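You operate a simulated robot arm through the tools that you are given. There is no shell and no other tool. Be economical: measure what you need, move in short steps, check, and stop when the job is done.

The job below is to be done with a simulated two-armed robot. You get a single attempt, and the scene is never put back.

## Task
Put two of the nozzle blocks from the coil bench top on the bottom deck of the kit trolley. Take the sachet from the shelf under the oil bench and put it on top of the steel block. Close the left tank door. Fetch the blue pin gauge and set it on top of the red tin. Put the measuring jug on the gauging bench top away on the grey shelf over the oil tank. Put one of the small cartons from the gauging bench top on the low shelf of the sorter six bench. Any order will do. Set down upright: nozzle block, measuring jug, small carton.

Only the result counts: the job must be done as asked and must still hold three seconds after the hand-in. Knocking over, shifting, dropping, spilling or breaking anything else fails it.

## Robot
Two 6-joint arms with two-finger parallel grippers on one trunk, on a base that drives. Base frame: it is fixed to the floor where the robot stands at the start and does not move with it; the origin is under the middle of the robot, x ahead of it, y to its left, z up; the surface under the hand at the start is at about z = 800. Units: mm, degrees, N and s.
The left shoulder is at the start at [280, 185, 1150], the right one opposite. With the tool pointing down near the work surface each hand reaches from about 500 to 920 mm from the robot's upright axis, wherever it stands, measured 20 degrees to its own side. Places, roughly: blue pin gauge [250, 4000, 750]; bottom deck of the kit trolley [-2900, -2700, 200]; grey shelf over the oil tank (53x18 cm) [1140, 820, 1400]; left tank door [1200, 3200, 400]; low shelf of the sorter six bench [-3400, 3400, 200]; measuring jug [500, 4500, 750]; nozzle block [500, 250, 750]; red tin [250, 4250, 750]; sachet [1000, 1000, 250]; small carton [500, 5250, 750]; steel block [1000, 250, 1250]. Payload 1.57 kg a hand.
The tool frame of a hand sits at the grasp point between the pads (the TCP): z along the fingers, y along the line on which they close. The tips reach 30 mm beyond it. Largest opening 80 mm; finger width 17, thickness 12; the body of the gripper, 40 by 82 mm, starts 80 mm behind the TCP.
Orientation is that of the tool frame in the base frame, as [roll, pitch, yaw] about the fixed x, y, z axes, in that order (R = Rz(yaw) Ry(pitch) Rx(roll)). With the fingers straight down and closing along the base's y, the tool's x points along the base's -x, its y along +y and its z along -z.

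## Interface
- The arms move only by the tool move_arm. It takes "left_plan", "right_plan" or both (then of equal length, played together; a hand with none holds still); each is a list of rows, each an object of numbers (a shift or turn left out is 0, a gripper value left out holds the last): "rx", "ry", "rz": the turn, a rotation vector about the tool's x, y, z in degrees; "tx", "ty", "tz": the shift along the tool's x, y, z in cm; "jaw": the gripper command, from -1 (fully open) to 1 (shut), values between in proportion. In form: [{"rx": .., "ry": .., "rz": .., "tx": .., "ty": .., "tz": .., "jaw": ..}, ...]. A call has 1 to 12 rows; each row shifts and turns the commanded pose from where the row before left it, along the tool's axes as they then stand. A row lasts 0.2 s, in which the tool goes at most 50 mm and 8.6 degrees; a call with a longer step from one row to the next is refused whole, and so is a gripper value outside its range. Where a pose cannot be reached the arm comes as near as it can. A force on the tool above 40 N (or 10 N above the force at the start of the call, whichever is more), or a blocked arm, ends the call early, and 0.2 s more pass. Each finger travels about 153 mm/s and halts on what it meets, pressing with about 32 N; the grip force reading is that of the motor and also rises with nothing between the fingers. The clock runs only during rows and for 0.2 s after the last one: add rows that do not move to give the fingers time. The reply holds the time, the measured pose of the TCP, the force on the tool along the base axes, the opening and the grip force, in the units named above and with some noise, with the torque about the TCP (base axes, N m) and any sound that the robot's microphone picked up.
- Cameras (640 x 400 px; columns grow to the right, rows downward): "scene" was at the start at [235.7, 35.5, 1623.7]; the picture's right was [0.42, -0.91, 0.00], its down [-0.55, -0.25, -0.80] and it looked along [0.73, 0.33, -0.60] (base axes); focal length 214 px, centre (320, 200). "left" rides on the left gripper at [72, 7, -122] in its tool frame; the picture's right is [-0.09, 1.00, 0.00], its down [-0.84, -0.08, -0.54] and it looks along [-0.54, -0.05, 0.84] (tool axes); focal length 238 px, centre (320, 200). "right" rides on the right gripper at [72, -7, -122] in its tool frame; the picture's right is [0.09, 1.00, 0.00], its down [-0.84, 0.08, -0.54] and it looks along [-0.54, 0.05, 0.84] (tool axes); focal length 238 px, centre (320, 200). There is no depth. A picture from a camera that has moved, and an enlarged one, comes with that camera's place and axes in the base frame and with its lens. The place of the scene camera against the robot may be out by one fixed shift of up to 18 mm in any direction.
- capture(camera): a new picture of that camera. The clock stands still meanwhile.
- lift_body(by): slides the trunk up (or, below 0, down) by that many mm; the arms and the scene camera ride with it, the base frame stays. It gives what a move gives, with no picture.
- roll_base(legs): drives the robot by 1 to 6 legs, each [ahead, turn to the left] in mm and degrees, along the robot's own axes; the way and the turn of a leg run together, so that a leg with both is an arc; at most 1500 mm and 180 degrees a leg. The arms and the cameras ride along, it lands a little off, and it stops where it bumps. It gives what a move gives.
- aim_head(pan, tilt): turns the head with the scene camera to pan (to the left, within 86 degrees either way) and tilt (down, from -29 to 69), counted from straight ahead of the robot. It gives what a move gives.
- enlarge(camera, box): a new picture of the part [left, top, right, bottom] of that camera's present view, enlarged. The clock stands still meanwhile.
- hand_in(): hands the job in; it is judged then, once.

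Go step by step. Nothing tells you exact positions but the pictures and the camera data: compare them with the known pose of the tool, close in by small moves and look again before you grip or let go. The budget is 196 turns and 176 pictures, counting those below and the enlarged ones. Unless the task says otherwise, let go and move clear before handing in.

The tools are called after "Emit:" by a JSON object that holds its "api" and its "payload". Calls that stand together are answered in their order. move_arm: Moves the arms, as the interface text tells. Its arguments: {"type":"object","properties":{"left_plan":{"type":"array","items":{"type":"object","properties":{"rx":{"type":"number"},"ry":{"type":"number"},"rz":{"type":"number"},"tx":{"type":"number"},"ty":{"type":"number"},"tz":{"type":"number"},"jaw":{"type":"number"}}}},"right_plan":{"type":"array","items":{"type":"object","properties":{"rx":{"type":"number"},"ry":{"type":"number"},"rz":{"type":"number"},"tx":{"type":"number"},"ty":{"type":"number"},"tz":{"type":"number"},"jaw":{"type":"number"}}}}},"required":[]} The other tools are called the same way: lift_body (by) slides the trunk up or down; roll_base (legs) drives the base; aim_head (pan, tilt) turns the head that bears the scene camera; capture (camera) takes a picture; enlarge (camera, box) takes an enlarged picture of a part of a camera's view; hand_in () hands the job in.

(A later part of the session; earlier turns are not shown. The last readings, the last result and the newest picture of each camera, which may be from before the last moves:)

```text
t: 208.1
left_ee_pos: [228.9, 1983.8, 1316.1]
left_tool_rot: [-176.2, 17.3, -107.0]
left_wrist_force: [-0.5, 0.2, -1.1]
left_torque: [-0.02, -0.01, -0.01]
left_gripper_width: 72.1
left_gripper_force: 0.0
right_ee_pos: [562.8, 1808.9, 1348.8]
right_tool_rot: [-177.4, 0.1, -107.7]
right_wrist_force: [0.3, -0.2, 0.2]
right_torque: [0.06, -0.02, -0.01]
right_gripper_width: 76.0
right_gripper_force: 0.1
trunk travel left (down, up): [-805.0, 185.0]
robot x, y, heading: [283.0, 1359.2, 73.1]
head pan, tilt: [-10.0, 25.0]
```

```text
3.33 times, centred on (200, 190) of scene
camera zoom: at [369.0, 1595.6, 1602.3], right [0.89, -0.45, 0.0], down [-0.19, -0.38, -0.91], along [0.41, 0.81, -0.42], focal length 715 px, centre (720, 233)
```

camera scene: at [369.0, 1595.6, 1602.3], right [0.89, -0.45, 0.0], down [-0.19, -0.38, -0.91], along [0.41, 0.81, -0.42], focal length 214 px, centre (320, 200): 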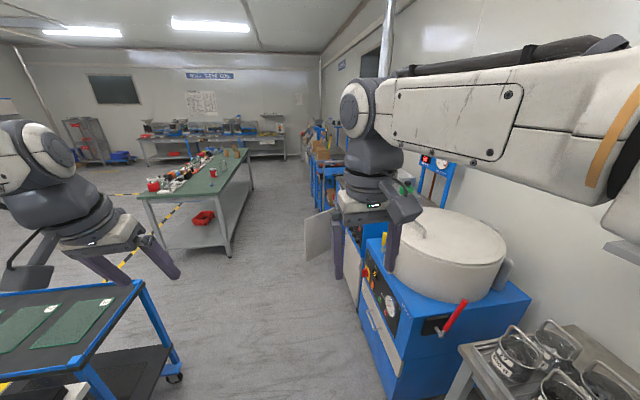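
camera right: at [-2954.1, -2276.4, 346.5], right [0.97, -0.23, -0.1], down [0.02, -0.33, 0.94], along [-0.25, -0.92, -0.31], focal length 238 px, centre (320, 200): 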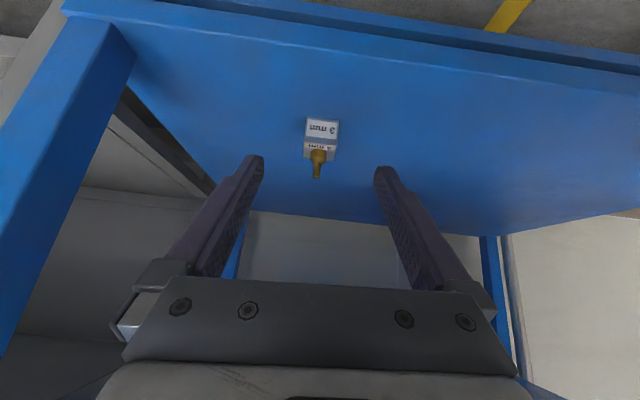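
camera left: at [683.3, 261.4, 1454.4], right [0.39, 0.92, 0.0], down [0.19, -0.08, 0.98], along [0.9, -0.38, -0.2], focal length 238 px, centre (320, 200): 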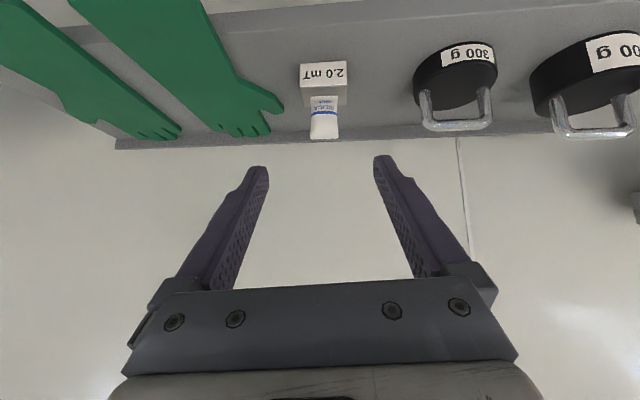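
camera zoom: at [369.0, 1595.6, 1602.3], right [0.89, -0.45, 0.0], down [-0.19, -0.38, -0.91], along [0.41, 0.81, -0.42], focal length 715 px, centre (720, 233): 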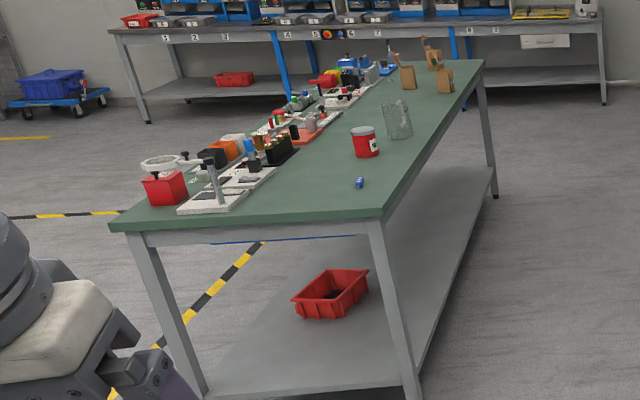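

Emit:
{"api": "roll_base", "payload": {"legs": [[600, 0]]}}

Emit:
{"api": "aim_head", "payload": {"pan": -30, "tilt": 35}}

Emit:
{"api": "capture", "payload": {"camera": "scene"}}

```text
t: 211.5
left_ee_pos: [393.2, 2560.1, 1316.4]
left_tool_rot: [-176.2, 17.3, -106.3]
left_wrist_force: [0.0, -0.1, -0.3]
left_torque: [0.01, -0.02, 0.01]
left_gripper_width: 72.2
left_gripper_force: 0.1
right_ee_pos: [728.7, 2388.5, 1348.6]
right_tool_rot: [-177.4, 0.0, -107.0]
right_wrist_force: [-0.3, 0.2, 0.1]
right_torque: [0.02, -0.01, 0.02]
right_gripper_width: 76.1
right_gripper_force: 0.0
trunk travel left (down, up): [-805.0, 185.0]
robot x, y, heading: [455.0, 1939.8, 73.5]
head pan, tilt: [-10.0, 25.0]
```

```text
t: 212.3
left_ee_pos: [393.8, 2560.9, 1316.8]
left_tool_rot: [-176.2, 17.3, -106.3]
left_wrist_force: [-0.4, -0.5, -0.5]
left_torque: [0.01, 0.0, -0.01]
left_gripper_width: 72.0
left_gripper_force: 0.1
right_ee_pos: [728.9, 2388.4, 1349.6]
right_tool_rot: [-177.6, 0.0, -106.9]
right_wrist_force: [-0.2, -0.7, -0.3]
right_torque: [0.01, 0.0, 0.02]
right_gripper_width: 75.9
right_gripper_force: 0.1
trunk travel left (down, up): [-805.0, 185.0]
robot x, y, heading: [453.9, 1939.7, 73.8]
head pan, tilt: [-30.0, 35.0]
```

```text
92 pictures are left
camera scene: at [561.3, 2151.6, 1586.5], right [0.69, -0.72, 0.0], down [-0.41, -0.4, -0.82], along [0.59, 0.57, -0.57], focal length 214 px, centre (320, 200)
```

scene: 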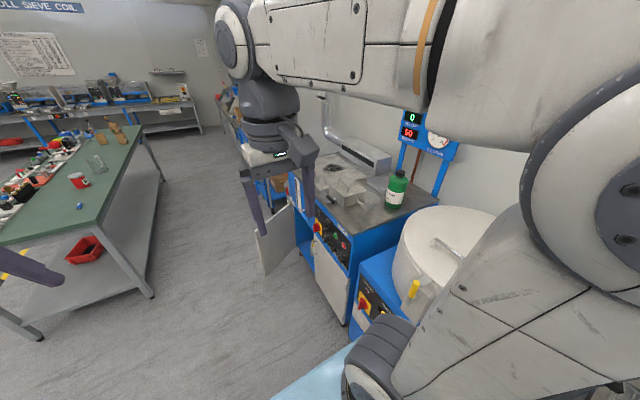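

Emit:
{"api": "enlarge", "payload": {"camera": "scene", "box": [220, 150, 400, 330]}}

```text
2.22 times, centred on (310, 240) of scene
camera zoom: at [561.3, 2151.6, 1586.5], right [0.69, -0.72, 0.0], down [-0.41, -0.4, -0.82], along [0.59, 0.57, -0.57], focal length 477 px, centre (342, 111)
```

zoom: 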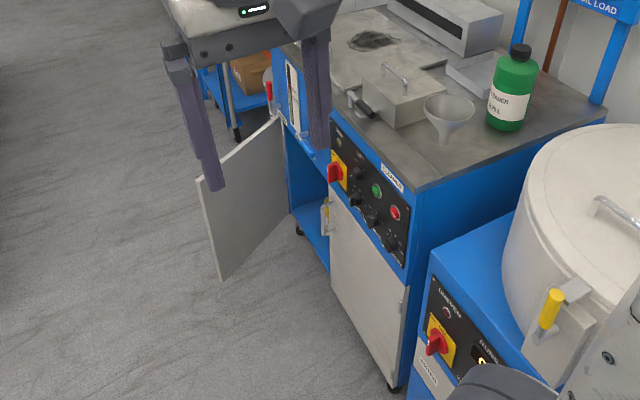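

The left door is open about 60°, with its free edge near (1031,3212). I'll check the cart and bench clearance on the left before driving up.

Emit:
{"api": "aim_head", "payload": {"pan": 40, "tilt": 35}}

Emit:
{"api": "capture", "payload": {"camera": "scene"}}

```text
t: 213.8
left_ee_pos: [394.0, 2561.8, 1316.8]
left_tool_rot: [-176.2, 17.3, -106.4]
left_wrist_force: [-0.1, -1.1, 0.1]
left_torque: [0.05, -0.04, -0.02]
left_gripper_width: 72.3
left_gripper_force: 0.1
right_ee_pos: [727.6, 2388.0, 1349.1]
right_tool_rot: [-177.4, 0.0, -107.0]
right_wrist_force: [0.4, -1.1, -0.7]
right_torque: [-0.02, 0.01, -0.05]
right_gripper_width: 76.2
right_gripper_force: 0.0
trunk travel left (down, up): [-805.0, 185.0]
robot x, y, heading: [454.3, 1938.0, 73.6]
head pan, tilt: [40.0, 35.0]
```

```text
90 pictures are left
camera scene: at [462.3, 2171.3, 1586.5], right [0.92, 0.4, 0.0], down [0.23, -0.53, -0.82], along [-0.33, 0.75, -0.57], focal length 214 px, centre (320, 200)
```

scene: 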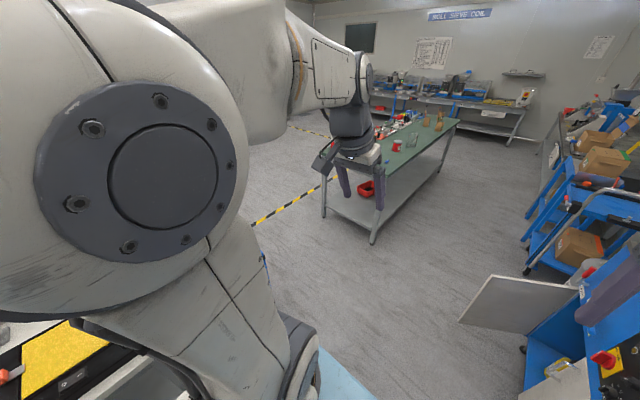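

The floor is clear. I'll drive up to stand facing the tank.

Emit:
{"api": "roll_base", "payload": {"legs": [[0, 16.4], [800, 0], [0, 17], [370, 0], [0, -124]]}}

Emit:
{"api": "aim_head", "payload": {"pan": 10, "tilt": 45}}

Emit:
{"api": "capture", "payload": {"camera": "scene"}}

```text
t: 227.1
left_ee_pos: [970.1, 3109.7, 1316.8]
left_tool_rot: [-176.2, 17.3, 161.3]
left_wrist_force: [0.2, 0.2, 0.0]
left_torque: [0.0, -0.02, -0.04]
left_gripper_width: 72.0
left_gripper_force: 0.1
right_ee_pos: [782.2, 2782.6, 1348.7]
right_tool_rot: [-177.5, 0.0, 160.5]
right_wrist_force: [0.7, 0.0, 0.3]
right_torque: [0.0, 0.05, -0.01]
right_gripper_width: 76.0
right_gripper_force: 0.0
trunk travel left (down, up): [-805.0, 185.0]
robot x, y, heading: [344.1, 3077.0, -18.8]
head pan, tilt: [40.0, 35.0]
```

```text
t: 228.0
left_ee_pos: [970.5, 3110.3, 1315.5]
left_tool_rot: [-176.3, 17.3, 161.3]
left_wrist_force: [0.5, 0.0, -0.4]
left_torque: [-0.01, 0.01, -0.03]
left_gripper_width: 72.3
left_gripper_force: 0.0
right_ee_pos: [782.9, 2783.6, 1348.9]
right_tool_rot: [-177.4, 0.1, 160.5]
right_wrist_force: [0.0, -0.7, 0.5]
right_torque: [-0.02, -0.02, 0.01]
right_gripper_width: 76.0
right_gripper_force: 0.0
trunk travel left (down, up): [-805.0, 185.0]
robot x, y, heading: [347.2, 3076.5, -18.5]
head pan, tilt: [10.0, 45.0]
```

```text
89 pictures are left
camera scene: at [573.0, 3010.1, 1571.7], right [-0.15, -0.99, 0.0], down [-0.7, 0.11, -0.71], along [0.7, -0.11, -0.71], focal length 214 px, centre (320, 200)
```

scene: 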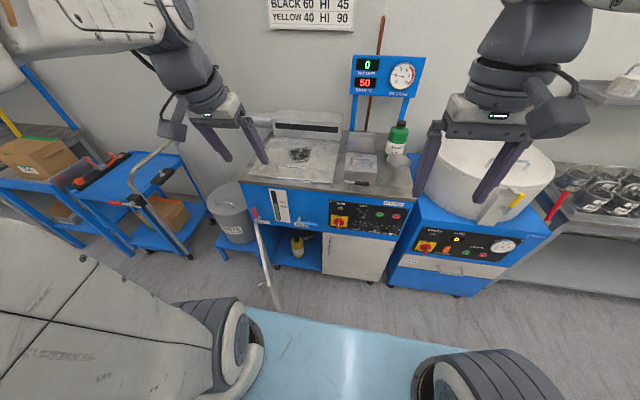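

Emit:
{"api": "enlarge", "payload": {"camera": "scene", "box": [190, 170, 350, 330]}}

```text
2.50 times, centred on (270, 250) of scene
camera zoom: at [573.0, 3010.1, 1571.7], right [-0.15, -0.99, 0.0], down [-0.7, 0.11, -0.71], along [0.7, -0.11, -0.71], focal length 536 px, centre (445, 75)
```

zoom: 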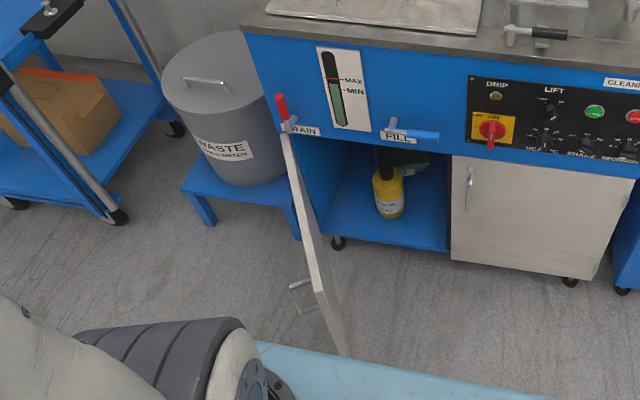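

The door is hinged at the left, with its free edge around fwd 653, lat 333 in robot terms. I'll lower the trunk, then bring the left hand (closed) around to the door's outer side.

Emit:
{"api": "lift_body", "payload": {"by": -400}}

Emit:
{"api": "move_arm", "payload": {"left_plan": [{"ty": 4.5, "jaw": 1}, {"ty": 4.5}, {"ty": 4.5}, {"ty": 4.5}, {"ty": 4.5}, {}]}}

Emit:
{"api": "lift_body", "payload": {"by": -390}}

Emit:
{"api": "capture", "payload": {"camera": "scene"}}

Emit:
{"api": "capture", "payload": {"camera": "left"}}

```text
t: 231.8
left_ee_pos: [969.7, 3110.4, 917.1]
left_tool_rot: [-176.3, 17.3, 161.3]
left_wrist_force: [-0.2, -0.3, 0.7]
left_torque: [-0.01, 0.01, -0.01]
left_gripper_width: 72.0
left_gripper_force: 0.1
right_ee_pos: [782.2, 2782.7, 948.8]
right_tool_rot: [-177.4, 0.0, 160.5]
right_wrist_force: [-0.2, 0.4, -0.9]
right_torque: [-0.03, 0.0, 0.01]
right_gripper_width: 76.2
right_gripper_force: 0.0
trunk travel left (down, up): [-405.0, 585.0]
robot x, y, heading: [347.7, 3076.6, -18.8]
head pan, tilt: [10.0, 45.0]
```

```text
t: 233.2
left_ee_pos: [1043.9, 3320.1, 902.9]
left_tool_rot: [-176.1, 17.3, 161.3]
left_wrist_force: [-0.5, 0.0, -0.2]
left_torque: [-0.02, 0.0, -0.03]
left_gripper_width: 0.1
left_gripper_force: 21.2
right_ee_pos: [783.6, 2783.3, 947.9]
right_tool_rot: [-177.4, 0.0, 160.6]
right_wrist_force: [-0.3, 0.0, 1.1]
right_torque: [0.03, 0.0, -0.01]
right_gripper_width: 75.8
right_gripper_force: 0.0
trunk travel left (down, up): [-405.0, 585.0]
robot x, y, heading: [344.0, 3073.8, -18.8]
head pan, tilt: [10.0, 45.0]
```

```text
t: 237.0
left_ee_pos: [1044.3, 3320.2, 513.3]
left_tool_rot: [-176.2, 17.3, 161.3]
left_wrist_force: [-0.8, 1.0, 0.0]
left_torque: [0.01, -0.02, 0.0]
left_gripper_width: 0.1
left_gripper_force: 21.4
right_ee_pos: [783.9, 2783.5, 559.9]
right_tool_rot: [-177.4, 0.0, 160.5]
right_wrist_force: [0.5, -0.8, -0.6]
right_torque: [0.02, -0.03, 0.0]
right_gripper_width: 76.1
right_gripper_force: 0.1
trunk travel left (down, up): [-15.0, 975.0]
robot x, y, heading: [343.9, 3076.3, -18.5]
head pan, tilt: [10.0, 45.0]
```

```text
87 pictures are left
camera scene: at [573.0, 3010.0, 781.7], right [-0.15, -0.99, 0.0], down [-0.7, 0.11, -0.71], along [0.7, -0.11, -0.71], focal length 214 px, centre (320, 200)
```

scene: 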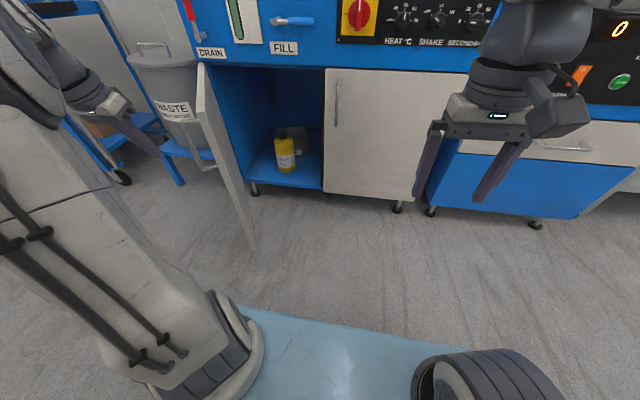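

```text
86 pictures are left
camera left: at [950.4, 3368.0, 608.5], right [0.42, 0.91, -0.04], down [0.59, -0.24, 0.77], along [0.69, -0.35, -0.64], focal length 238 px, centre (320, 200)
```

left: 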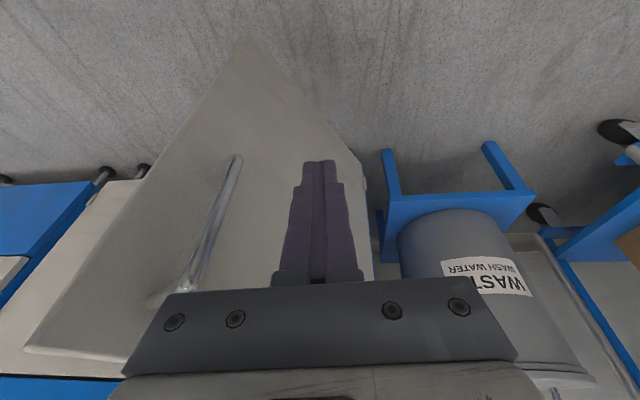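

The hand is on the door's outer side. I'll pitch the tool forward and lower it to mid-door height.

Emit:
{"api": "move_arm", "payload": {"left_plan": [{"ry": -7}, {"ry": -7}, {"ry": -7}, {"ry": -7}, {"tx": 2.5, "tz": 2.5}, {"tx": 2.5, "tz": 2.5}, {"tx": 2.5, "tz": 2.5}, {}]}}

Emit:
{"api": "capture", "payload": {"camera": "left"}}

```text
t: 238.8
left_ee_pos: [1041.0, 3313.0, 405.0]
left_tool_rot: [-174.8, 45.2, 163.9]
left_wrist_force: [-0.1, 0.6, -0.2]
left_torque: [0.01, 0.0, 0.0]
left_gripper_width: 0.1
left_gripper_force: 21.8
right_ee_pos: [783.6, 2782.8, 559.6]
right_tool_rot: [-177.4, 0.0, 160.6]
right_wrist_force: [-0.3, -0.5, 0.0]
right_torque: [-0.01, -0.01, -0.01]
right_gripper_width: 76.2
right_gripper_force: 0.1
trunk travel left (down, up): [-15.0, 975.0]
robot x, y, heading: [345.8, 3075.7, -18.9]
head pan, tilt: [10.0, 45.0]
```

```text
85 pictures are left
camera left: at [915.2, 3369.0, 441.0], right [0.4, 0.92, 0.0], down [0.19, -0.08, 0.98], along [0.9, -0.39, -0.2], focal length 238 px, centre (320, 200)
```

left: 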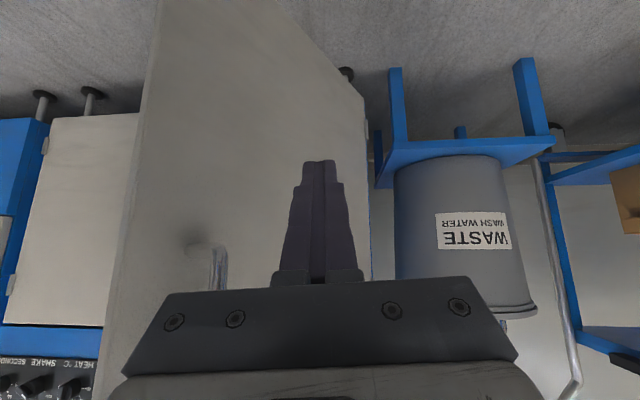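

Emit:
{"api": "move_arm", "payload": {"left_plan": [{"tx": -0.37, "tz": 4.1}, {"tx": -0.37, "tz": 4.1}, {"tx": -0.37, "tz": 4.1}, {"ty": -2.5}, {"ty": -2.5}, {}]}}

Emit:
{"api": "capture", "payload": {"camera": "left"}}

Emit:
{"api": "capture", "payload": {"camera": "scene"}}

```text
t: 240.2
left_ee_pos: [1114.0, 3230.3, 332.5]
left_tool_rot: [-174.8, 45.2, 163.9]
left_wrist_force: [0.2, -0.4, 0.6]
left_torque: [0.02, -0.01, 0.0]
left_gripper_width: 0.0
left_gripper_force: 20.9
right_ee_pos: [783.3, 2783.7, 559.9]
right_tool_rot: [-177.4, 0.1, 160.6]
right_wrist_force: [-0.3, 0.1, -0.1]
right_torque: [0.03, -0.04, -0.03]
right_gripper_width: 76.0
right_gripper_force: 0.2
trunk travel left (down, up): [-15.0, 975.0]
robot x, y, heading: [342.0, 3074.5, -18.9]
head pan, tilt: [10.0, 45.0]
```

```text
84 pictures are left
camera left: at [988.2, 3284.6, 367.9], right [0.4, 0.92, 0.0], down [0.19, -0.08, 0.98], along [0.9, -0.39, -0.2], focal length 238 px, centre (320, 200)
```

left: 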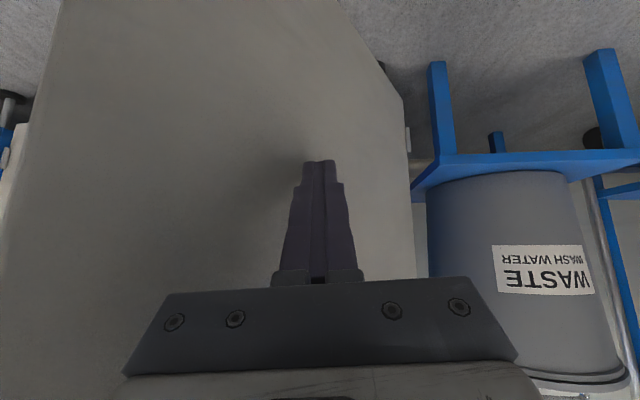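

```text
83 pictures are left
camera scene: at [573.0, 3010.0, 781.7], right [-0.15, -0.99, 0.0], down [-0.7, 0.11, -0.71], along [0.7, -0.11, -0.71], focal length 214 px, centre (320, 200)
```

scene: 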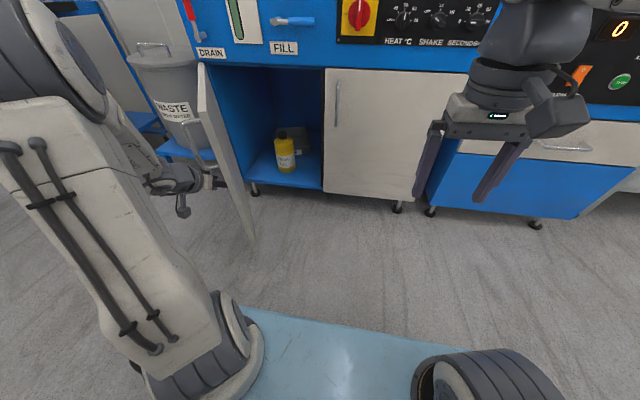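

Below the handle and beside the door. Now I'll push it along the closing arc.

Emit:
{"api": "move_arm", "payload": {"left_plan": [{"tx": -1.2, "tz": 1.2, "ty": -2.5}, {"tx": -1.2, "tz": 1.2, "ty": -2.5}, {"tx": -1.2, "tz": 1.2, "ty": -2.5}, {"tx": -1.2, "tz": 1.2, "ty": -2.5}, {"tx": -1.5, "tz": 1.5, "ty": -2}, {"tx": -1.5, "tz": 1.5, "ty": -2}, {"tx": -1.7, "tz": 1.7, "ty": -1.6}, {"tx": -1.7, "tz": 1.7, "ty": -1.6}]}}

Emit:
{"api": "capture", "payload": {"camera": "scene"}}

```text
t: 242.0
left_ee_pos: [1205.1, 3013.2, 342.4]
left_tool_rot: [-174.8, 45.2, 164.0]
left_wrist_force: [-0.1, 1.0, -0.1]
left_torque: [-0.02, 0.04, 0.02]
left_gripper_width: 0.0
left_gripper_force: 21.6
right_ee_pos: [784.3, 2784.2, 559.0]
right_tool_rot: [-177.4, 0.0, 160.6]
right_wrist_force: [-0.8, -1.4, 0.2]
right_torque: [0.01, -0.01, 0.0]
right_gripper_width: 76.1
right_gripper_force: 0.0
trunk travel left (down, up): [-15.0, 975.0]
robot x, y, heading: [345.0, 3073.6, -18.7]
head pan, tilt: [10.0, 45.0]
```

```text
82 pictures are left
camera scene: at [572.9, 3010.1, 781.7], right [-0.15, -0.99, 0.0], down [-0.7, 0.11, -0.71], along [0.7, -0.11, -0.71], focal length 214 px, centre (320, 200)
```

scene: 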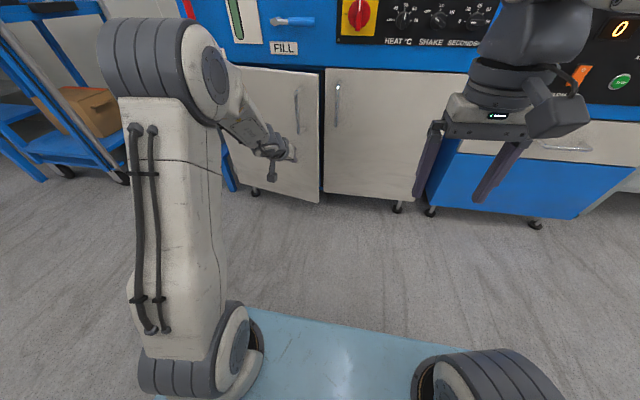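

Nearly closed. I'll push straight forward until it seats.

Emit:
{"api": "move_arm", "payload": {"left_plan": [{"tx": -1.4, "tz": 1.4}, {"tx": -1.4, "tz": 1.4}, {"tx": -1.4, "tz": 1.4}, {"tx": -1, "tz": 1}, {"tx": -0.7, "tz": 0.7}, {"tx": -0.7, "tz": 0.7}, {"tx": -0.7, "tz": 0.7}, {"tx": -0.7, "tz": 0.7}, {"tx": -0.7, "tz": 0.7}]}}

Emit:
{"api": "enlarge", "payload": {"camera": "scene", "box": [190, 40, 440, 220]}}

```text
t: 243.2
left_ee_pos: [1278.0, 2990.3, 342.1]
left_tool_rot: [-174.8, 44.8, 163.6]
left_wrist_force: [-10.0, 3.4, 3.9]
left_torque: [0.02, 0.05, 0.05]
left_gripper_width: 0.1
left_gripper_force: 21.1
right_ee_pos: [782.7, 2784.5, 558.3]
right_tool_rot: [-177.5, -0.1, 160.6]
right_wrist_force: [-0.8, -0.2, 0.1]
right_torque: [-0.02, -0.01, -0.02]
right_gripper_width: 76.0
right_gripper_force: 0.1
trunk travel left (down, up): [-15.0, 975.0]
robot x, y, heading: [344.3, 3073.9, -18.5]
head pan, tilt: [10.0, 45.0]
stopped in row 5 (left hand): the force on the tool passed its limit at 64 N (the readings are from after the stop); the commanded pose is now the measured one
```

```text
2.22 times, centred on (315, 130) of scene
camera zoom: at [572.6, 3010.4, 781.8], right [-0.15, -0.99, 0.0], down [-0.7, 0.11, -0.71], along [0.7, -0.11, -0.71], focal length 477 px, centre (331, 356)
```

zoom: 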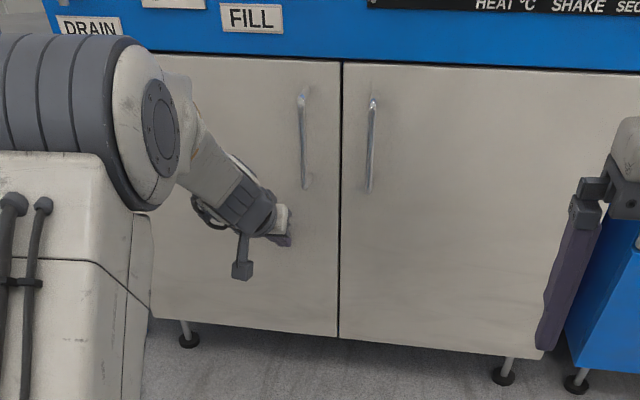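

The door is flush. I'll withdraw, tuck and raise.

Emit:
{"api": "move_arm", "payload": {"left_plan": [{"tx": 2, "tz": -2}, {"tx": 2, "tz": -3}, {"tz": -4.5}, {"tz": -4.5}, {"tz": -4}, {"ry": 7, "tx": 3}, {"ry": 7, "tx": 3}, {"ry": 7, "tx": 3}, {"ry": 7, "tx": 3}, {"tx": 3, "tz": -2}, {"tx": 3, "tz": -2}]}}

Emit:
{"api": "lift_body", "payload": {"by": 400}}

Emit:
{"api": "lift_body", "payload": {"by": 390}}

Emit:
{"api": "aim_head", "payload": {"pan": 10, "tilt": 35}}

Emit:
{"api": "capture", "payload": {"camera": "scene"}}

```text
t: 245.6
left_ee_pos: [976.3, 3103.6, 395.0]
left_tool_rot: [-176.1, 16.9, 161.1]
left_wrist_force: [-0.2, -0.4, -1.5]
left_torque: [-0.03, 0.03, -0.03]
left_gripper_width: 0.0
left_gripper_force: 21.1
right_ee_pos: [783.4, 2784.1, 558.8]
right_tool_rot: [-177.4, 0.0, 160.6]
right_wrist_force: [0.0, -0.1, -0.8]
right_torque: [-0.01, -0.01, 0.02]
right_gripper_width: 76.0
right_gripper_force: 0.1
trunk travel left (down, up): [-15.0, 975.0]
robot x, y, heading: [346.1, 3077.2, -18.5]
head pan, tilt: [10.0, 45.0]
```

```text
t: 249.4
left_ee_pos: [976.8, 3102.9, 795.5]
left_tool_rot: [-176.0, 16.9, 161.1]
left_wrist_force: [-0.9, 0.4, -0.5]
left_torque: [0.0, 0.0, -0.03]
left_gripper_width: 0.0
left_gripper_force: 21.4
right_ee_pos: [783.1, 2783.2, 958.4]
right_tool_rot: [-177.4, 0.0, 160.6]
right_wrist_force: [-0.4, 0.1, 0.4]
right_torque: [0.02, 0.0, 0.0]
right_gripper_width: 75.9
right_gripper_force: 0.1
trunk travel left (down, up): [-415.0, 575.0]
robot x, y, heading: [345.2, 3073.3, -18.7]
head pan, tilt: [10.0, 45.0]
```

```text
t: 253.2
left_ee_pos: [977.2, 3102.2, 1184.7]
left_tool_rot: [-176.1, 16.8, 161.1]
left_wrist_force: [-0.8, -0.8, -0.1]
left_torque: [0.02, 0.04, 0.02]
left_gripper_width: 0.1
left_gripper_force: 21.0
right_ee_pos: [783.3, 2784.3, 1348.1]
right_tool_rot: [-177.4, 0.0, 160.6]
right_wrist_force: [0.5, 0.0, -0.8]
right_torque: [0.01, 0.0, 0.01]
right_gripper_width: 76.1
right_gripper_force: 0.0
trunk travel left (down, up): [-805.0, 185.0]
robot x, y, heading: [344.9, 3074.1, -18.6]
head pan, tilt: [10.0, 45.0]
```

```text
t: 253.9
left_ee_pos: [976.7, 3103.1, 1185.3]
left_tool_rot: [-176.1, 17.0, 161.0]
left_wrist_force: [-0.5, 0.5, 0.5]
left_torque: [0.01, -0.01, -0.02]
left_gripper_width: 0.0
left_gripper_force: 21.6
right_ee_pos: [783.1, 2784.5, 1349.7]
right_tool_rot: [-177.4, 0.0, 160.6]
right_wrist_force: [-0.3, -0.2, -0.4]
right_torque: [0.0, 0.0, 0.02]
right_gripper_width: 76.0
right_gripper_force: 0.0
trunk travel left (down, up): [-805.0, 185.0]
robot x, y, heading: [340.5, 3072.9, -18.5]
head pan, tilt: [10.0, 35.0]
```

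```text
80 pictures are left
camera scene: at [579.5, 3009.3, 1586.5], right [-0.15, -0.99, 0.0], down [-0.57, 0.09, -0.82], along [0.81, -0.12, -0.57], focal length 214 px, centre (320, 200)
```

scene: 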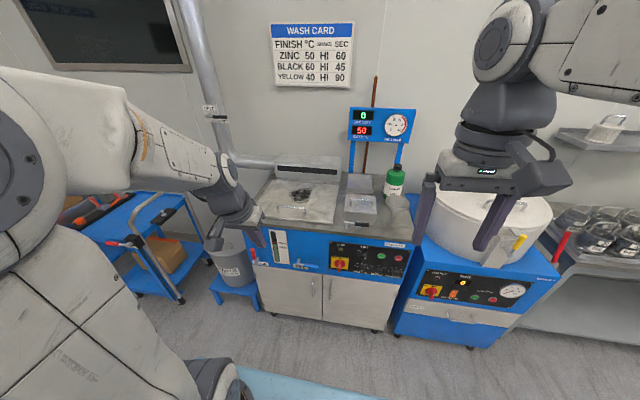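

The door is closed. I'll drive into the aisle beside the gauging bench and look before turning to it.

Emit:
{"api": "roll_base", "payload": {"legs": [[0, 46], [631, 0], [0, 45]]}}

Emit:
{"api": "aim_head", "payload": {"pan": 10, "tilt": 45}}

Emit:
{"api": "capture", "payload": {"camera": "scene"}}

```text
t: 261.5
left_ee_pos: [864.6, 3980.8, 1184.3]
left_tool_rot: [-176.1, 16.9, -108.4]
left_wrist_force: [0.1, -0.2, -0.5]
left_torque: [0.0, 0.01, -0.03]
left_gripper_width: 0.2
left_gripper_force: 21.0
right_ee_pos: [1186.6, 3789.8, 1348.3]
right_tool_rot: [-177.4, 0.0, -109.0]
right_wrist_force: [0.1, 0.5, -0.3]
right_torque: [0.0, 0.01, -0.01]
right_gripper_width: 75.9
right_gripper_force: 0.0
trunk travel left (down, up): [-805.0, 185.0]
robot x, y, heading: [896.6, 3350.1, 72.0]
head pan, tilt: [10.0, 35.0]
```

```text
t: 262.2
left_ee_pos: [865.2, 3980.9, 1185.0]
left_tool_rot: [-176.2, 16.9, -108.4]
left_wrist_force: [0.4, -0.5, -0.2]
left_torque: [0.02, -0.01, -0.06]
left_gripper_width: 0.0
left_gripper_force: 21.1
right_ee_pos: [1186.0, 3789.5, 1348.8]
right_tool_rot: [-177.4, 0.0, -108.9]
right_wrist_force: [0.3, 0.0, -0.2]
right_torque: [-0.01, 0.02, 0.04]
right_gripper_width: 76.1
right_gripper_force: 0.0
trunk travel left (down, up): [-805.0, 185.0]
robot x, y, heading: [895.3, 3347.0, 71.9]
head pan, tilt: [10.0, 45.0]
```

```text
79 pictures are left
camera scene: at [956.5, 3580.8, 1571.7], right [0.99, -0.14, 0.0], down [-0.1, -0.7, -0.71], along [0.1, 0.7, -0.71], focal length 214 px, centre (320, 200)
```

scene: 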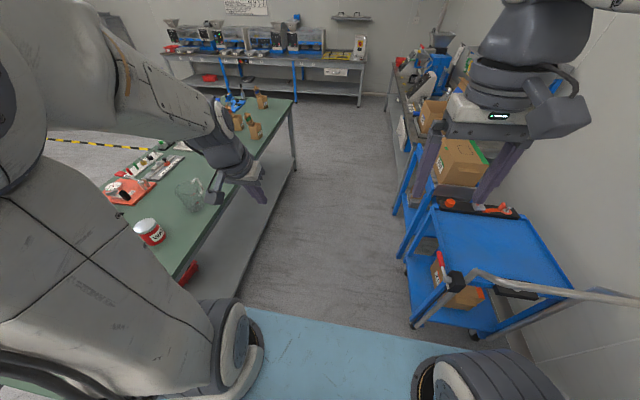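

The aisle is about 1.13 m wide. I'll raise the trunk for clearance, drive alongside the bench and turn to face it.

Emit:
{"api": "lift_body", "payload": {"by": 180}}

Emit:
{"api": "roll_base", "payload": {"legs": [[637, 0], [0, 45]]}}

Emit:
{"api": "capture", "payload": {"camera": "scene"}}

```text
t: 264.2
left_ee_pos: [864.8, 3981.1, 1365.0]
left_tool_rot: [-176.1, 16.9, -108.4]
left_wrist_force: [-0.4, -0.3, 0.9]
left_torque: [0.0, -0.01, 0.03]
left_gripper_width: 0.2
left_gripper_force: 21.9
right_ee_pos: [1186.1, 3790.8, 1528.4]
right_tool_rot: [-177.3, 0.0, -108.9]
right_wrist_force: [-0.2, -0.2, 0.2]
right_torque: [-0.03, 0.0, 0.01]
right_gripper_width: 76.3
right_gripper_force: 0.1
trunk travel left (down, up): [-985.0, 5.0]
robot x, y, heading: [897.6, 3349.3, 71.6]
head pan, tilt: [10.0, 45.0]
```

```text
t: 269.8
left_ee_pos: [635.0, 4390.5, 1364.6]
left_tool_rot: [-176.1, 16.9, -64.5]
left_wrist_force: [0.0, -0.1, -0.3]
left_torque: [-0.02, 0.01, -0.02]
left_gripper_width: 0.1
left_gripper_force: 21.5
right_ee_pos: [997.4, 4474.6, 1528.6]
right_tool_rot: [-177.3, -0.1, -65.0]
right_wrist_force: [0.0, 0.0, 0.3]
right_torque: [-0.01, -0.01, -0.01]
right_gripper_width: 76.1
right_gripper_force: 0.0
trunk travel left (down, up): [-985.0, 5.0]
robot x, y, heading: [1096.9, 3957.5, 116.0]
head pan, tilt: [10.0, 45.0]
```

```text
78 pictures are left
camera scene: at [976.7, 4166.5, 1751.7], right [0.81, 0.59, 0.0], down [0.41, -0.57, -0.71], along [-0.41, 0.57, -0.71], focal length 214 px, centre (320, 200)
```

scene: 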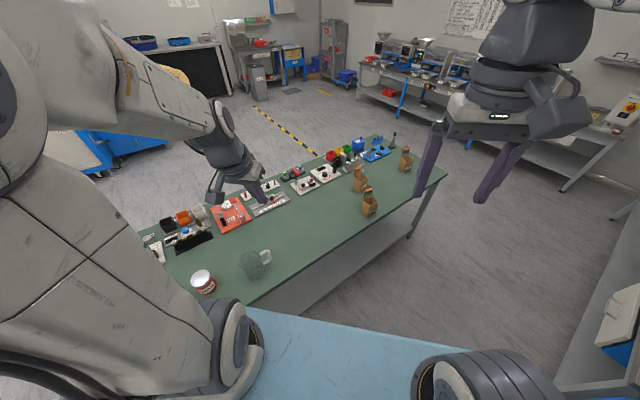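

Fine so far. I'll complete the turn and look at the items.

Emit:
{"api": "roll_base", "payload": {"legs": [[0, 46]]}}

Emit:
{"api": "aim_head", "payload": {"pan": 5, "tilt": 50}}

Emit:
{"api": "capture", "payload": {"camera": "scene"}}

Emit:
{"api": "capture", "payload": {"camera": "left"}}

```text
t: 272.3
left_ee_pos: [465.9, 3921.0, 1364.5]
left_tool_rot: [-176.1, 16.8, -18.2]
left_wrist_force: [0.5, 0.8, -0.8]
left_torque: [0.01, 0.02, -0.01]
left_gripper_width: 0.0
left_gripper_force: 21.5
right_ee_pos: [655.6, 4242.5, 1528.3]
right_tool_rot: [-177.4, 0.0, -18.8]
right_wrist_force: [-0.9, -0.1, 0.6]
right_torque: [-0.01, 0.03, -0.01]
right_gripper_width: 75.8
right_gripper_force: 0.1
trunk travel left (down, up): [-985.0, 5.0]
robot x, y, heading: [1099.2, 3953.7, 162.3]
head pan, tilt: [10.0, 45.0]
```

```text
t: 273.0
left_ee_pos: [465.4, 3921.7, 1366.6]
left_tool_rot: [-176.0, 17.0, -18.2]
left_wrist_force: [0.7, 0.7, 0.0]
left_torque: [-0.01, 0.01, -0.03]
left_gripper_width: 0.0
left_gripper_force: 20.6
right_ee_pos: [656.6, 4243.1, 1528.6]
right_tool_rot: [-177.5, 0.0, -18.8]
right_wrist_force: [1.1, 0.8, 0.3]
right_torque: [0.02, -0.01, 0.01]
right_gripper_width: 75.8
right_gripper_force: 0.1
trunk travel left (down, up): [-985.0, 5.0]
robot x, y, heading: [1100.1, 3958.8, 162.3]
head pan, tilt: [5.0, 50.0]
```

```text
77 pictures are left
camera scene: at [866.9, 4022.4, 1744.8], right [0.22, 0.98, 0.0], down [0.75, -0.17, -0.64], along [-0.63, 0.14, -0.77], focal length 214 px, centre (320, 200)
```

scene: 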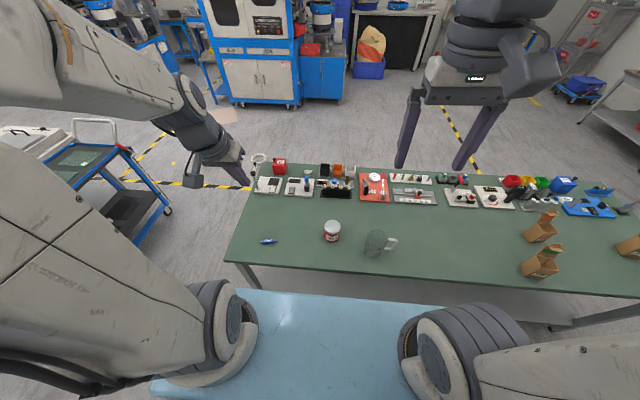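

```text
76 pictures are left
camera left: at [560.6, 3874.9, 1461.6], right [-0.41, -0.91, -0.04], down [-0.6, 0.24, 0.77], along [-0.69, 0.34, -0.64], focal length 238 px, centre (320, 200)
```

left: 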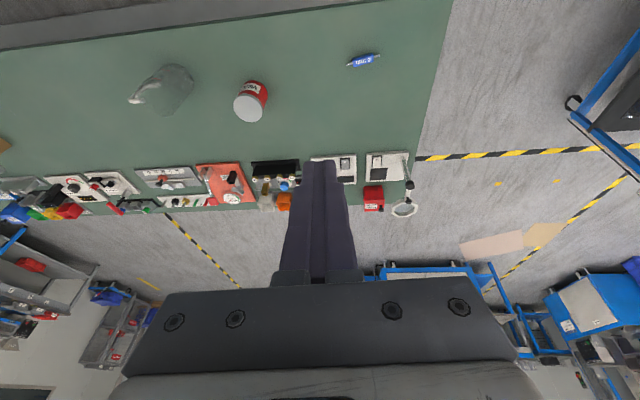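

Emit:
{"api": "enlarge", "payload": {"camera": "left", "box": [220, 30, 400, 140]}}

Emit:
{"api": "enlarge", "payload": {"camera": "scene", "box": [240, 205, 420, 275]}}

```text
3.56 times, centred on (310, 85) of left
camera zoom: at [560.6, 3874.9, 1461.6], right [-0.41, -0.91, -0.04], down [-0.6, 0.24, 0.77], along [-0.69, 0.34, -0.64], focal length 848 px, centre (356, 609)
```

zoom: 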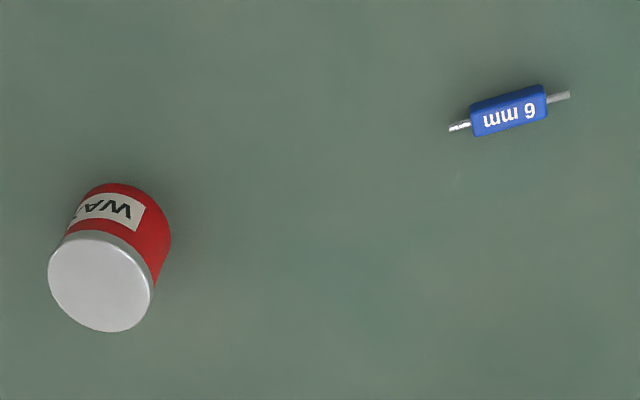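

```text
3.56 times, centred on (330, 240) of scene
camera zoom: at [866.9, 4022.4, 1744.8], right [0.22, 0.98, 0.0], down [0.75, -0.17, -0.64], along [-0.63, 0.14, -0.77], focal length 763 px, centre (284, 58)
```

zoom: 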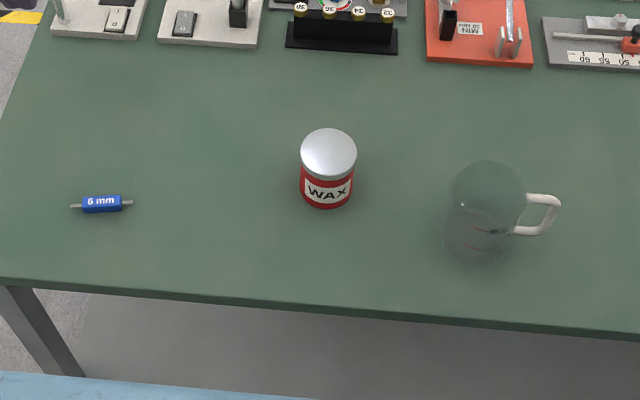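

The pin gauge (blue body about 50 mm, pin axis nearly along y) is at (317,3896); the tin is at about (344,4211) with a 78 mm lid. I'll lower the trunk and turn the left tool to close across the gauge.

Emit:
{"api": "lift_body", "payload": {"by": -140}}

Emit:
{"api": "move_arm", "payload": {"left_plan": [{"ry": 8.5, "jaw": -0.2}, {"ry": 8.4}, {"rz": 8}, {"rz": 8}, {"rz": 8}, {"rz": 8}, {"rz": 8}, {"rz": 8}, {"rz": 8}, {"rz": 8}, {"rz": 8}, {"rz": 8}]}}

```text
t: 274.6
left_ee_pos: [465.7, 3921.5, 1225.1]
left_tool_rot: [-176.1, 17.0, -18.3]
left_wrist_force: [0.1, 0.2, 1.0]
left_torque: [0.01, 0.0, 0.01]
left_gripper_width: 0.0
left_gripper_force: 21.3
right_ee_pos: [656.0, 4242.9, 1389.0]
right_tool_rot: [-177.5, 0.0, -18.7]
right_wrist_force: [0.3, 0.0, 0.1]
right_torque: [-0.01, -0.01, 0.03]
right_gripper_width: 75.8
right_gripper_force: 0.1
trunk travel left (down, up): [-845.0, 145.0]
robot x, y, heading: [1100.2, 3955.1, 162.3]
head pan, tilt: [5.0, 50.0]
```

```text
t: 277.2
left_ee_pos: [465.6, 3921.7, 1224.3]
left_tool_rot: [-179.5, 3.7, -99.5]
left_wrist_force: [0.1, -0.2, 0.0]
left_torque: [0.0, -0.02, -0.01]
left_gripper_width: 47.8
left_gripper_force: 0.0
right_ee_pos: [655.5, 4242.9, 1388.5]
right_tool_rot: [-177.5, 0.1, -18.7]
right_wrist_force: [-0.1, -0.3, 0.0]
right_torque: [0.01, 0.01, -0.03]
right_gripper_width: 75.9
right_gripper_force: 0.1
trunk travel left (down, up): [-845.0, 145.0]
robot x, y, heading: [1097.8, 3953.6, 162.5]
head pan, tilt: [5.0, 50.0]
```

Emit:
{"api": "move_arm", "payload": {"left_plan": [{"tx": 0.845, "ty": 1.78, "tz": 3.38}, {"tx": 0.845, "ty": 1.78, "tz": 3.38}, {"tx": 0.845, "ty": 1.78, "tz": 3.38}, {"tx": 0.845, "ty": 1.78, "tz": 3.38}, {"tx": 0.845, "ty": 1.78, "tz": 3.38}, {"tx": 0.845, "ty": 1.78, "tz": 3.38}, {"tx": 0.845, "ty": 1.78, "tz": 3.38}, {"tx": 0.845, "ty": 1.78, "tz": 3.38}, {}]}}

Emit:
{"api": "capture", "payload": {"camera": "left"}}

```text
t: 279.2
left_ee_pos: [319.8, 3894.9, 947.4]
left_tool_rot: [-179.4, 3.7, -99.3]
left_wrist_force: [-0.3, 0.0, 0.0]
left_torque: [0.0, -0.02, -0.01]
left_gripper_width: 47.9
left_gripper_force: 0.1
right_ee_pos: [656.4, 4242.7, 1388.2]
right_tool_rot: [-177.4, 0.0, -18.7]
right_wrist_force: [-0.4, -0.1, 0.4]
right_torque: [-0.03, -0.01, 0.0]
right_gripper_width: 75.8
right_gripper_force: 0.0
trunk travel left (down, up): [-845.0, 145.0]
robot x, y, heading: [1098.2, 3959.5, 162.2]
head pan, tilt: [5.0, 50.0]
```

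```text
73 pictures are left
camera left: at [300.0, 3818.4, 1067.1], right [-0.97, 0.25, 0.0], down [0.2, 0.78, 0.6], along [0.15, 0.58, -0.8], focal length 238 px, centre (320, 200)
```

left: 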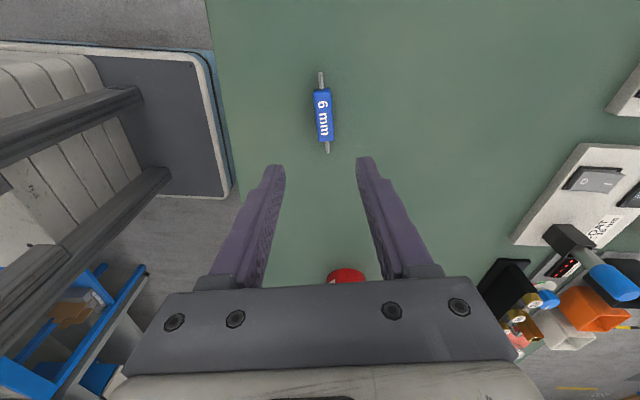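

Emit:
{"api": "move_arm", "payload": {"left_plan": [{"tx": 0.27, "ty": 0.13, "tz": 3.8}, {"tx": 0.27, "ty": 0.13, "tz": 3.8}, {"tx": 0.22, "ty": 0.13, "tz": 2.8}, {"tx": 0.04, "tz": 0.8}, {}, {"jaw": 0.3}, {"jaw": 1}, {"jaw": 1}, {"jaw": 1}, {"jaw": 1}]}}

Emit:
{"api": "capture", "payload": {"camera": "left"}}

```text
t: 281.4
left_ee_pos: [316.6, 3893.9, 835.6]
left_tool_rot: [-179.3, 3.6, -99.3]
left_wrist_force: [-0.4, -0.2, -0.5]
left_torque: [0.0, 0.0, -0.04]
left_gripper_width: 16.9
left_gripper_force: 32.0
right_ee_pos: [655.7, 4242.8, 1388.5]
right_tool_rot: [-177.6, 0.0, -18.7]
right_wrist_force: [-0.1, -0.8, 0.2]
right_torque: [0.01, -0.01, 0.0]
right_gripper_width: 76.0
right_gripper_force: 0.1
trunk travel left (down, up): [-845.0, 145.0]
robot x, y, heading: [1096.2, 3958.7, 162.2]
head pan, tilt: [5.0, 50.0]
```

```text
72 pictures are left
camera left: at [297.2, 3817.6, 954.9], right [-0.97, 0.25, 0.0], down [0.2, 0.78, 0.6], along [0.15, 0.58, -0.8], focal length 238 px, centre (320, 200)
```

left: 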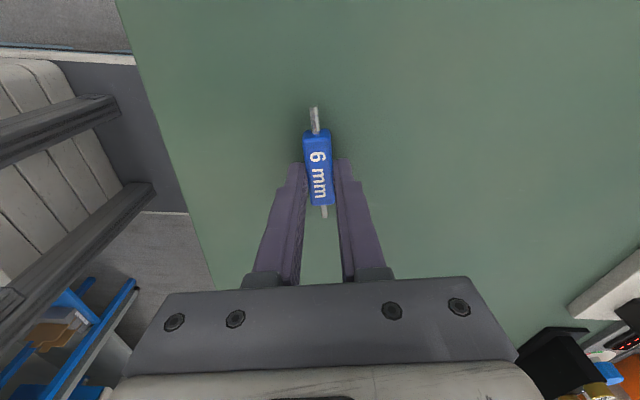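

Emit:
{"api": "move_arm", "payload": {"left_plan": [{"tz": -0.5}, {"tz": -1}, {"tz": -2, "tx": -0.15}, {"tz": -3, "tx": -0.2}, {"tz": -3.5, "tx": -0.25}, {"tz": -3.5, "tx": -0.2}, {}]}}

Emit:
{"api": "capture", "payload": {"camera": "left"}}

```text
t: 283.0
left_ee_pos: [320.4, 3895.0, 974.0]
left_tool_rot: [-179.4, 3.7, -99.4]
left_wrist_force: [0.0, 0.3, -0.1]
left_torque: [0.0, 0.03, 0.02]
left_gripper_width: 16.7
left_gripper_force: 32.1
right_ee_pos: [656.3, 4243.9, 1388.0]
right_tool_rot: [-177.5, -0.1, -18.6]
right_wrist_force: [-0.5, 0.1, 0.0]
right_torque: [0.01, 0.0, -0.03]
right_gripper_width: 76.0
right_gripper_force: 0.2
trunk travel left (down, up): [-845.0, 145.0]
robot x, y, heading: [1098.2, 3956.0, 162.2]
head pan, tilt: [5.0, 50.0]
```

```text
71 pictures are left
camera left: at [298.7, 3818.2, 1092.1], right [-0.97, 0.25, -0.01], down [0.2, 0.78, 0.6], along [0.15, 0.58, -0.8], focal length 238 px, centre (320, 200)
```

left: 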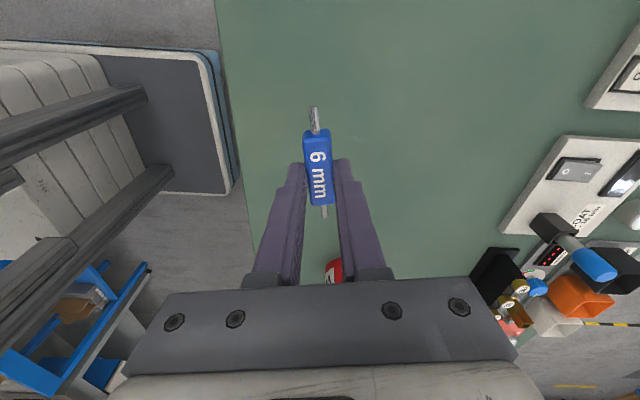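

Emit:
{"api": "move_arm", "payload": {"left_plan": [{"tx": -4.75, "ty": 0.4, "tz": 0.3}, {"tx": -4.75, "ty": 0.4, "tz": 0.3}, {"tx": -4.75, "ty": 0.4, "tz": 0.3}, {"tx": -4.75, "ty": 0.4, "tz": 0.3}, {}]}}

Emit:
{"api": "capture", "payload": {"camera": "left"}}

```text
t: 284.2
left_ee_pos: [331.2, 4085.4, 972.3]
left_tool_rot: [-179.4, 3.7, -99.4]
left_wrist_force: [0.2, -0.3, 0.5]
left_torque: [-0.01, -0.03, -0.01]
left_gripper_width: 17.2
left_gripper_force: 31.7
right_ee_pos: [653.8, 4244.2, 1389.2]
right_tool_rot: [-177.4, -0.1, -18.7]
right_wrist_force: [0.0, 0.7, 0.3]
right_torque: [-0.03, 0.03, -0.03]
right_gripper_width: 75.9
right_gripper_force: 0.1
trunk travel left (down, up): [-845.0, 145.0]
robot x, y, heading: [1098.2, 3960.8, 162.1]
head pan, tilt: [5.0, 50.0]
```

```text
70 pictures are left
camera left: at [310.7, 4008.5, 1091.3], right [-0.97, 0.25, -0.01], down [0.2, 0.78, 0.6], along [0.15, 0.57, -0.8], focal length 238 px, centre (320, 200)
```

left: 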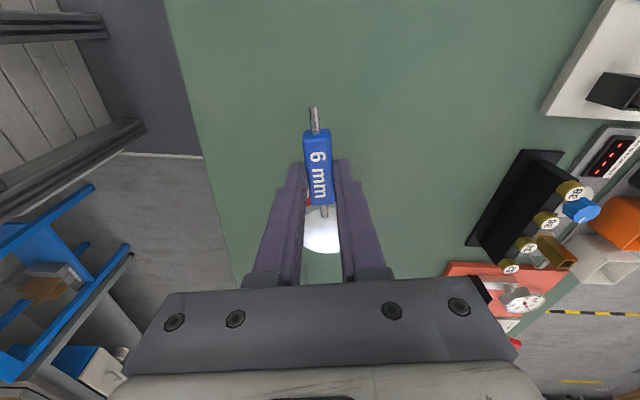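

I'll use the right camera too, to triangulate the tin lid.

Emit:
{"api": "capture", "payload": {"camera": "right"}}

```text
69 pictures are left
camera right: at [723.0, 4221.3, 1510.8], right [-0.23, -0.97, -0.04], down [-0.83, 0.17, 0.54], along [-0.51, 0.16, -0.84], focal length 238 px, centre (320, 200)
```

right: 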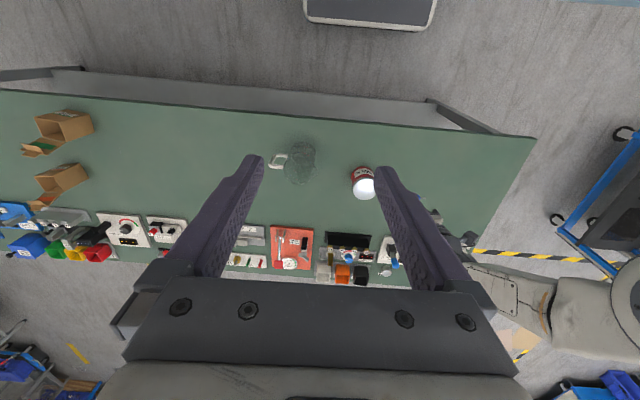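

Emit:
{"api": "enlarge", "payload": {"camera": "right", "box": [320, 150, 400, 210]}}

Emit:
{"api": "enlarge", "payload": {"camera": "scene", "box": [260, 180, 400, 265]}}

```text
6.67 times, centred on (360, 180) of right
camera zoom: at [723.0, 4221.3, 1510.8], right [-0.23, -0.97, -0.04], down [-0.83, 0.17, 0.54], along [-0.51, 0.16, -0.84], focal length 1589 px, centre (53, 333)
```

zoom: 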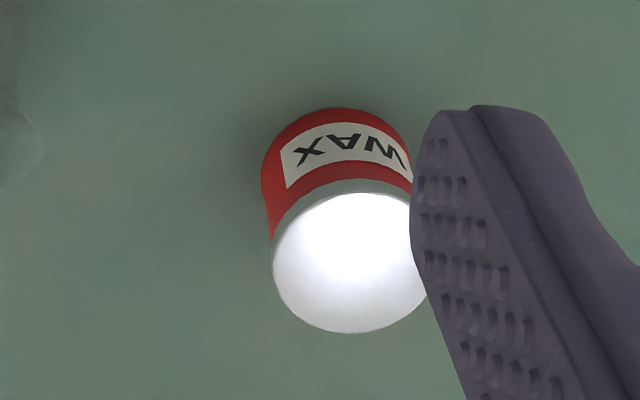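

```text
4.57 times, centred on (330, 222) of scene
camera zoom: at [866.9, 4022.9, 1604.7], right [0.22, 0.98, 0.0], down [0.75, -0.17, -0.64], along [-0.63, 0.14, -0.77], focal length 980 px, centre (274, 97)
```

zoom: 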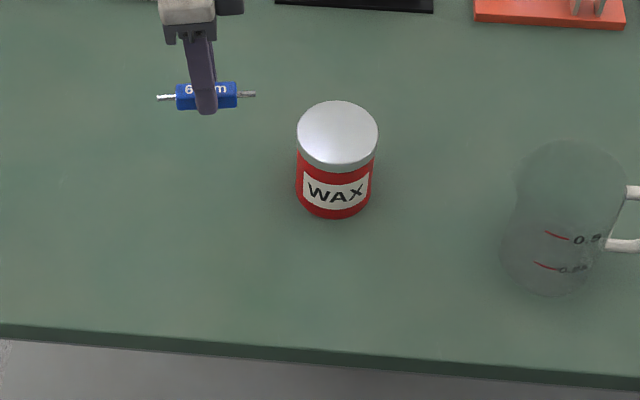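

The lid is at z≈883, centred at (350,4201). I'll move the gauge over it.

Emit:
{"api": "move_arm", "payload": {"left_plan": [{"tx": -3.8, "tz": 0.4}, {"tx": -3.8, "tz": 1.2}, {"tx": -3.84, "tz": 3.3}, {}]}}

Emit:
{"api": "enlarge", "payload": {"camera": "scene", "box": [280, 180, 400, 255]}}

Emit:
{"api": "enlarge", "payload": {"camera": "right", "box": [320, 150, 400, 210]}}

```text
refused: row 3 steps farther than a row can; nothing moved
```

```text
5.33 times, centred on (340, 218) of scene
camera zoom: at [866.9, 4022.9, 1604.7], right [0.22, 0.98, 0.0], down [0.75, -0.17, -0.64], along [-0.63, 0.14, -0.77], focal length 1144 px, centre (213, 107)
```

zoom: 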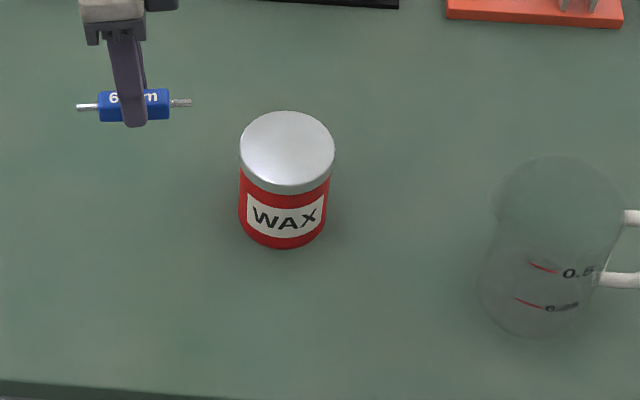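

```text
6.67 times, centred on (360, 180) of right
camera zoom: at [723.0, 4221.3, 1510.8], right [-0.23, -0.97, -0.04], down [-0.83, 0.17, 0.54], along [-0.51, 0.16, -0.84], focal length 1589 px, centre (53, 333)
```

zoom: 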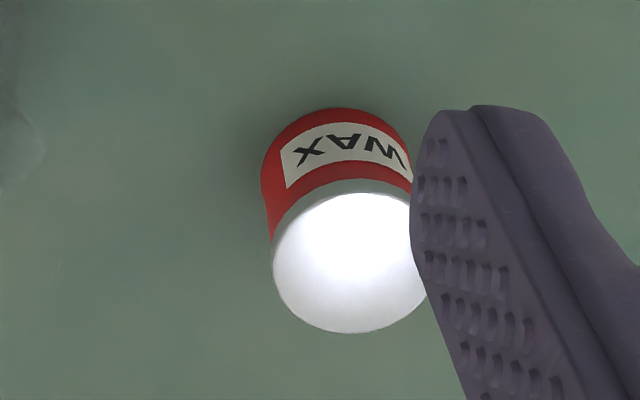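

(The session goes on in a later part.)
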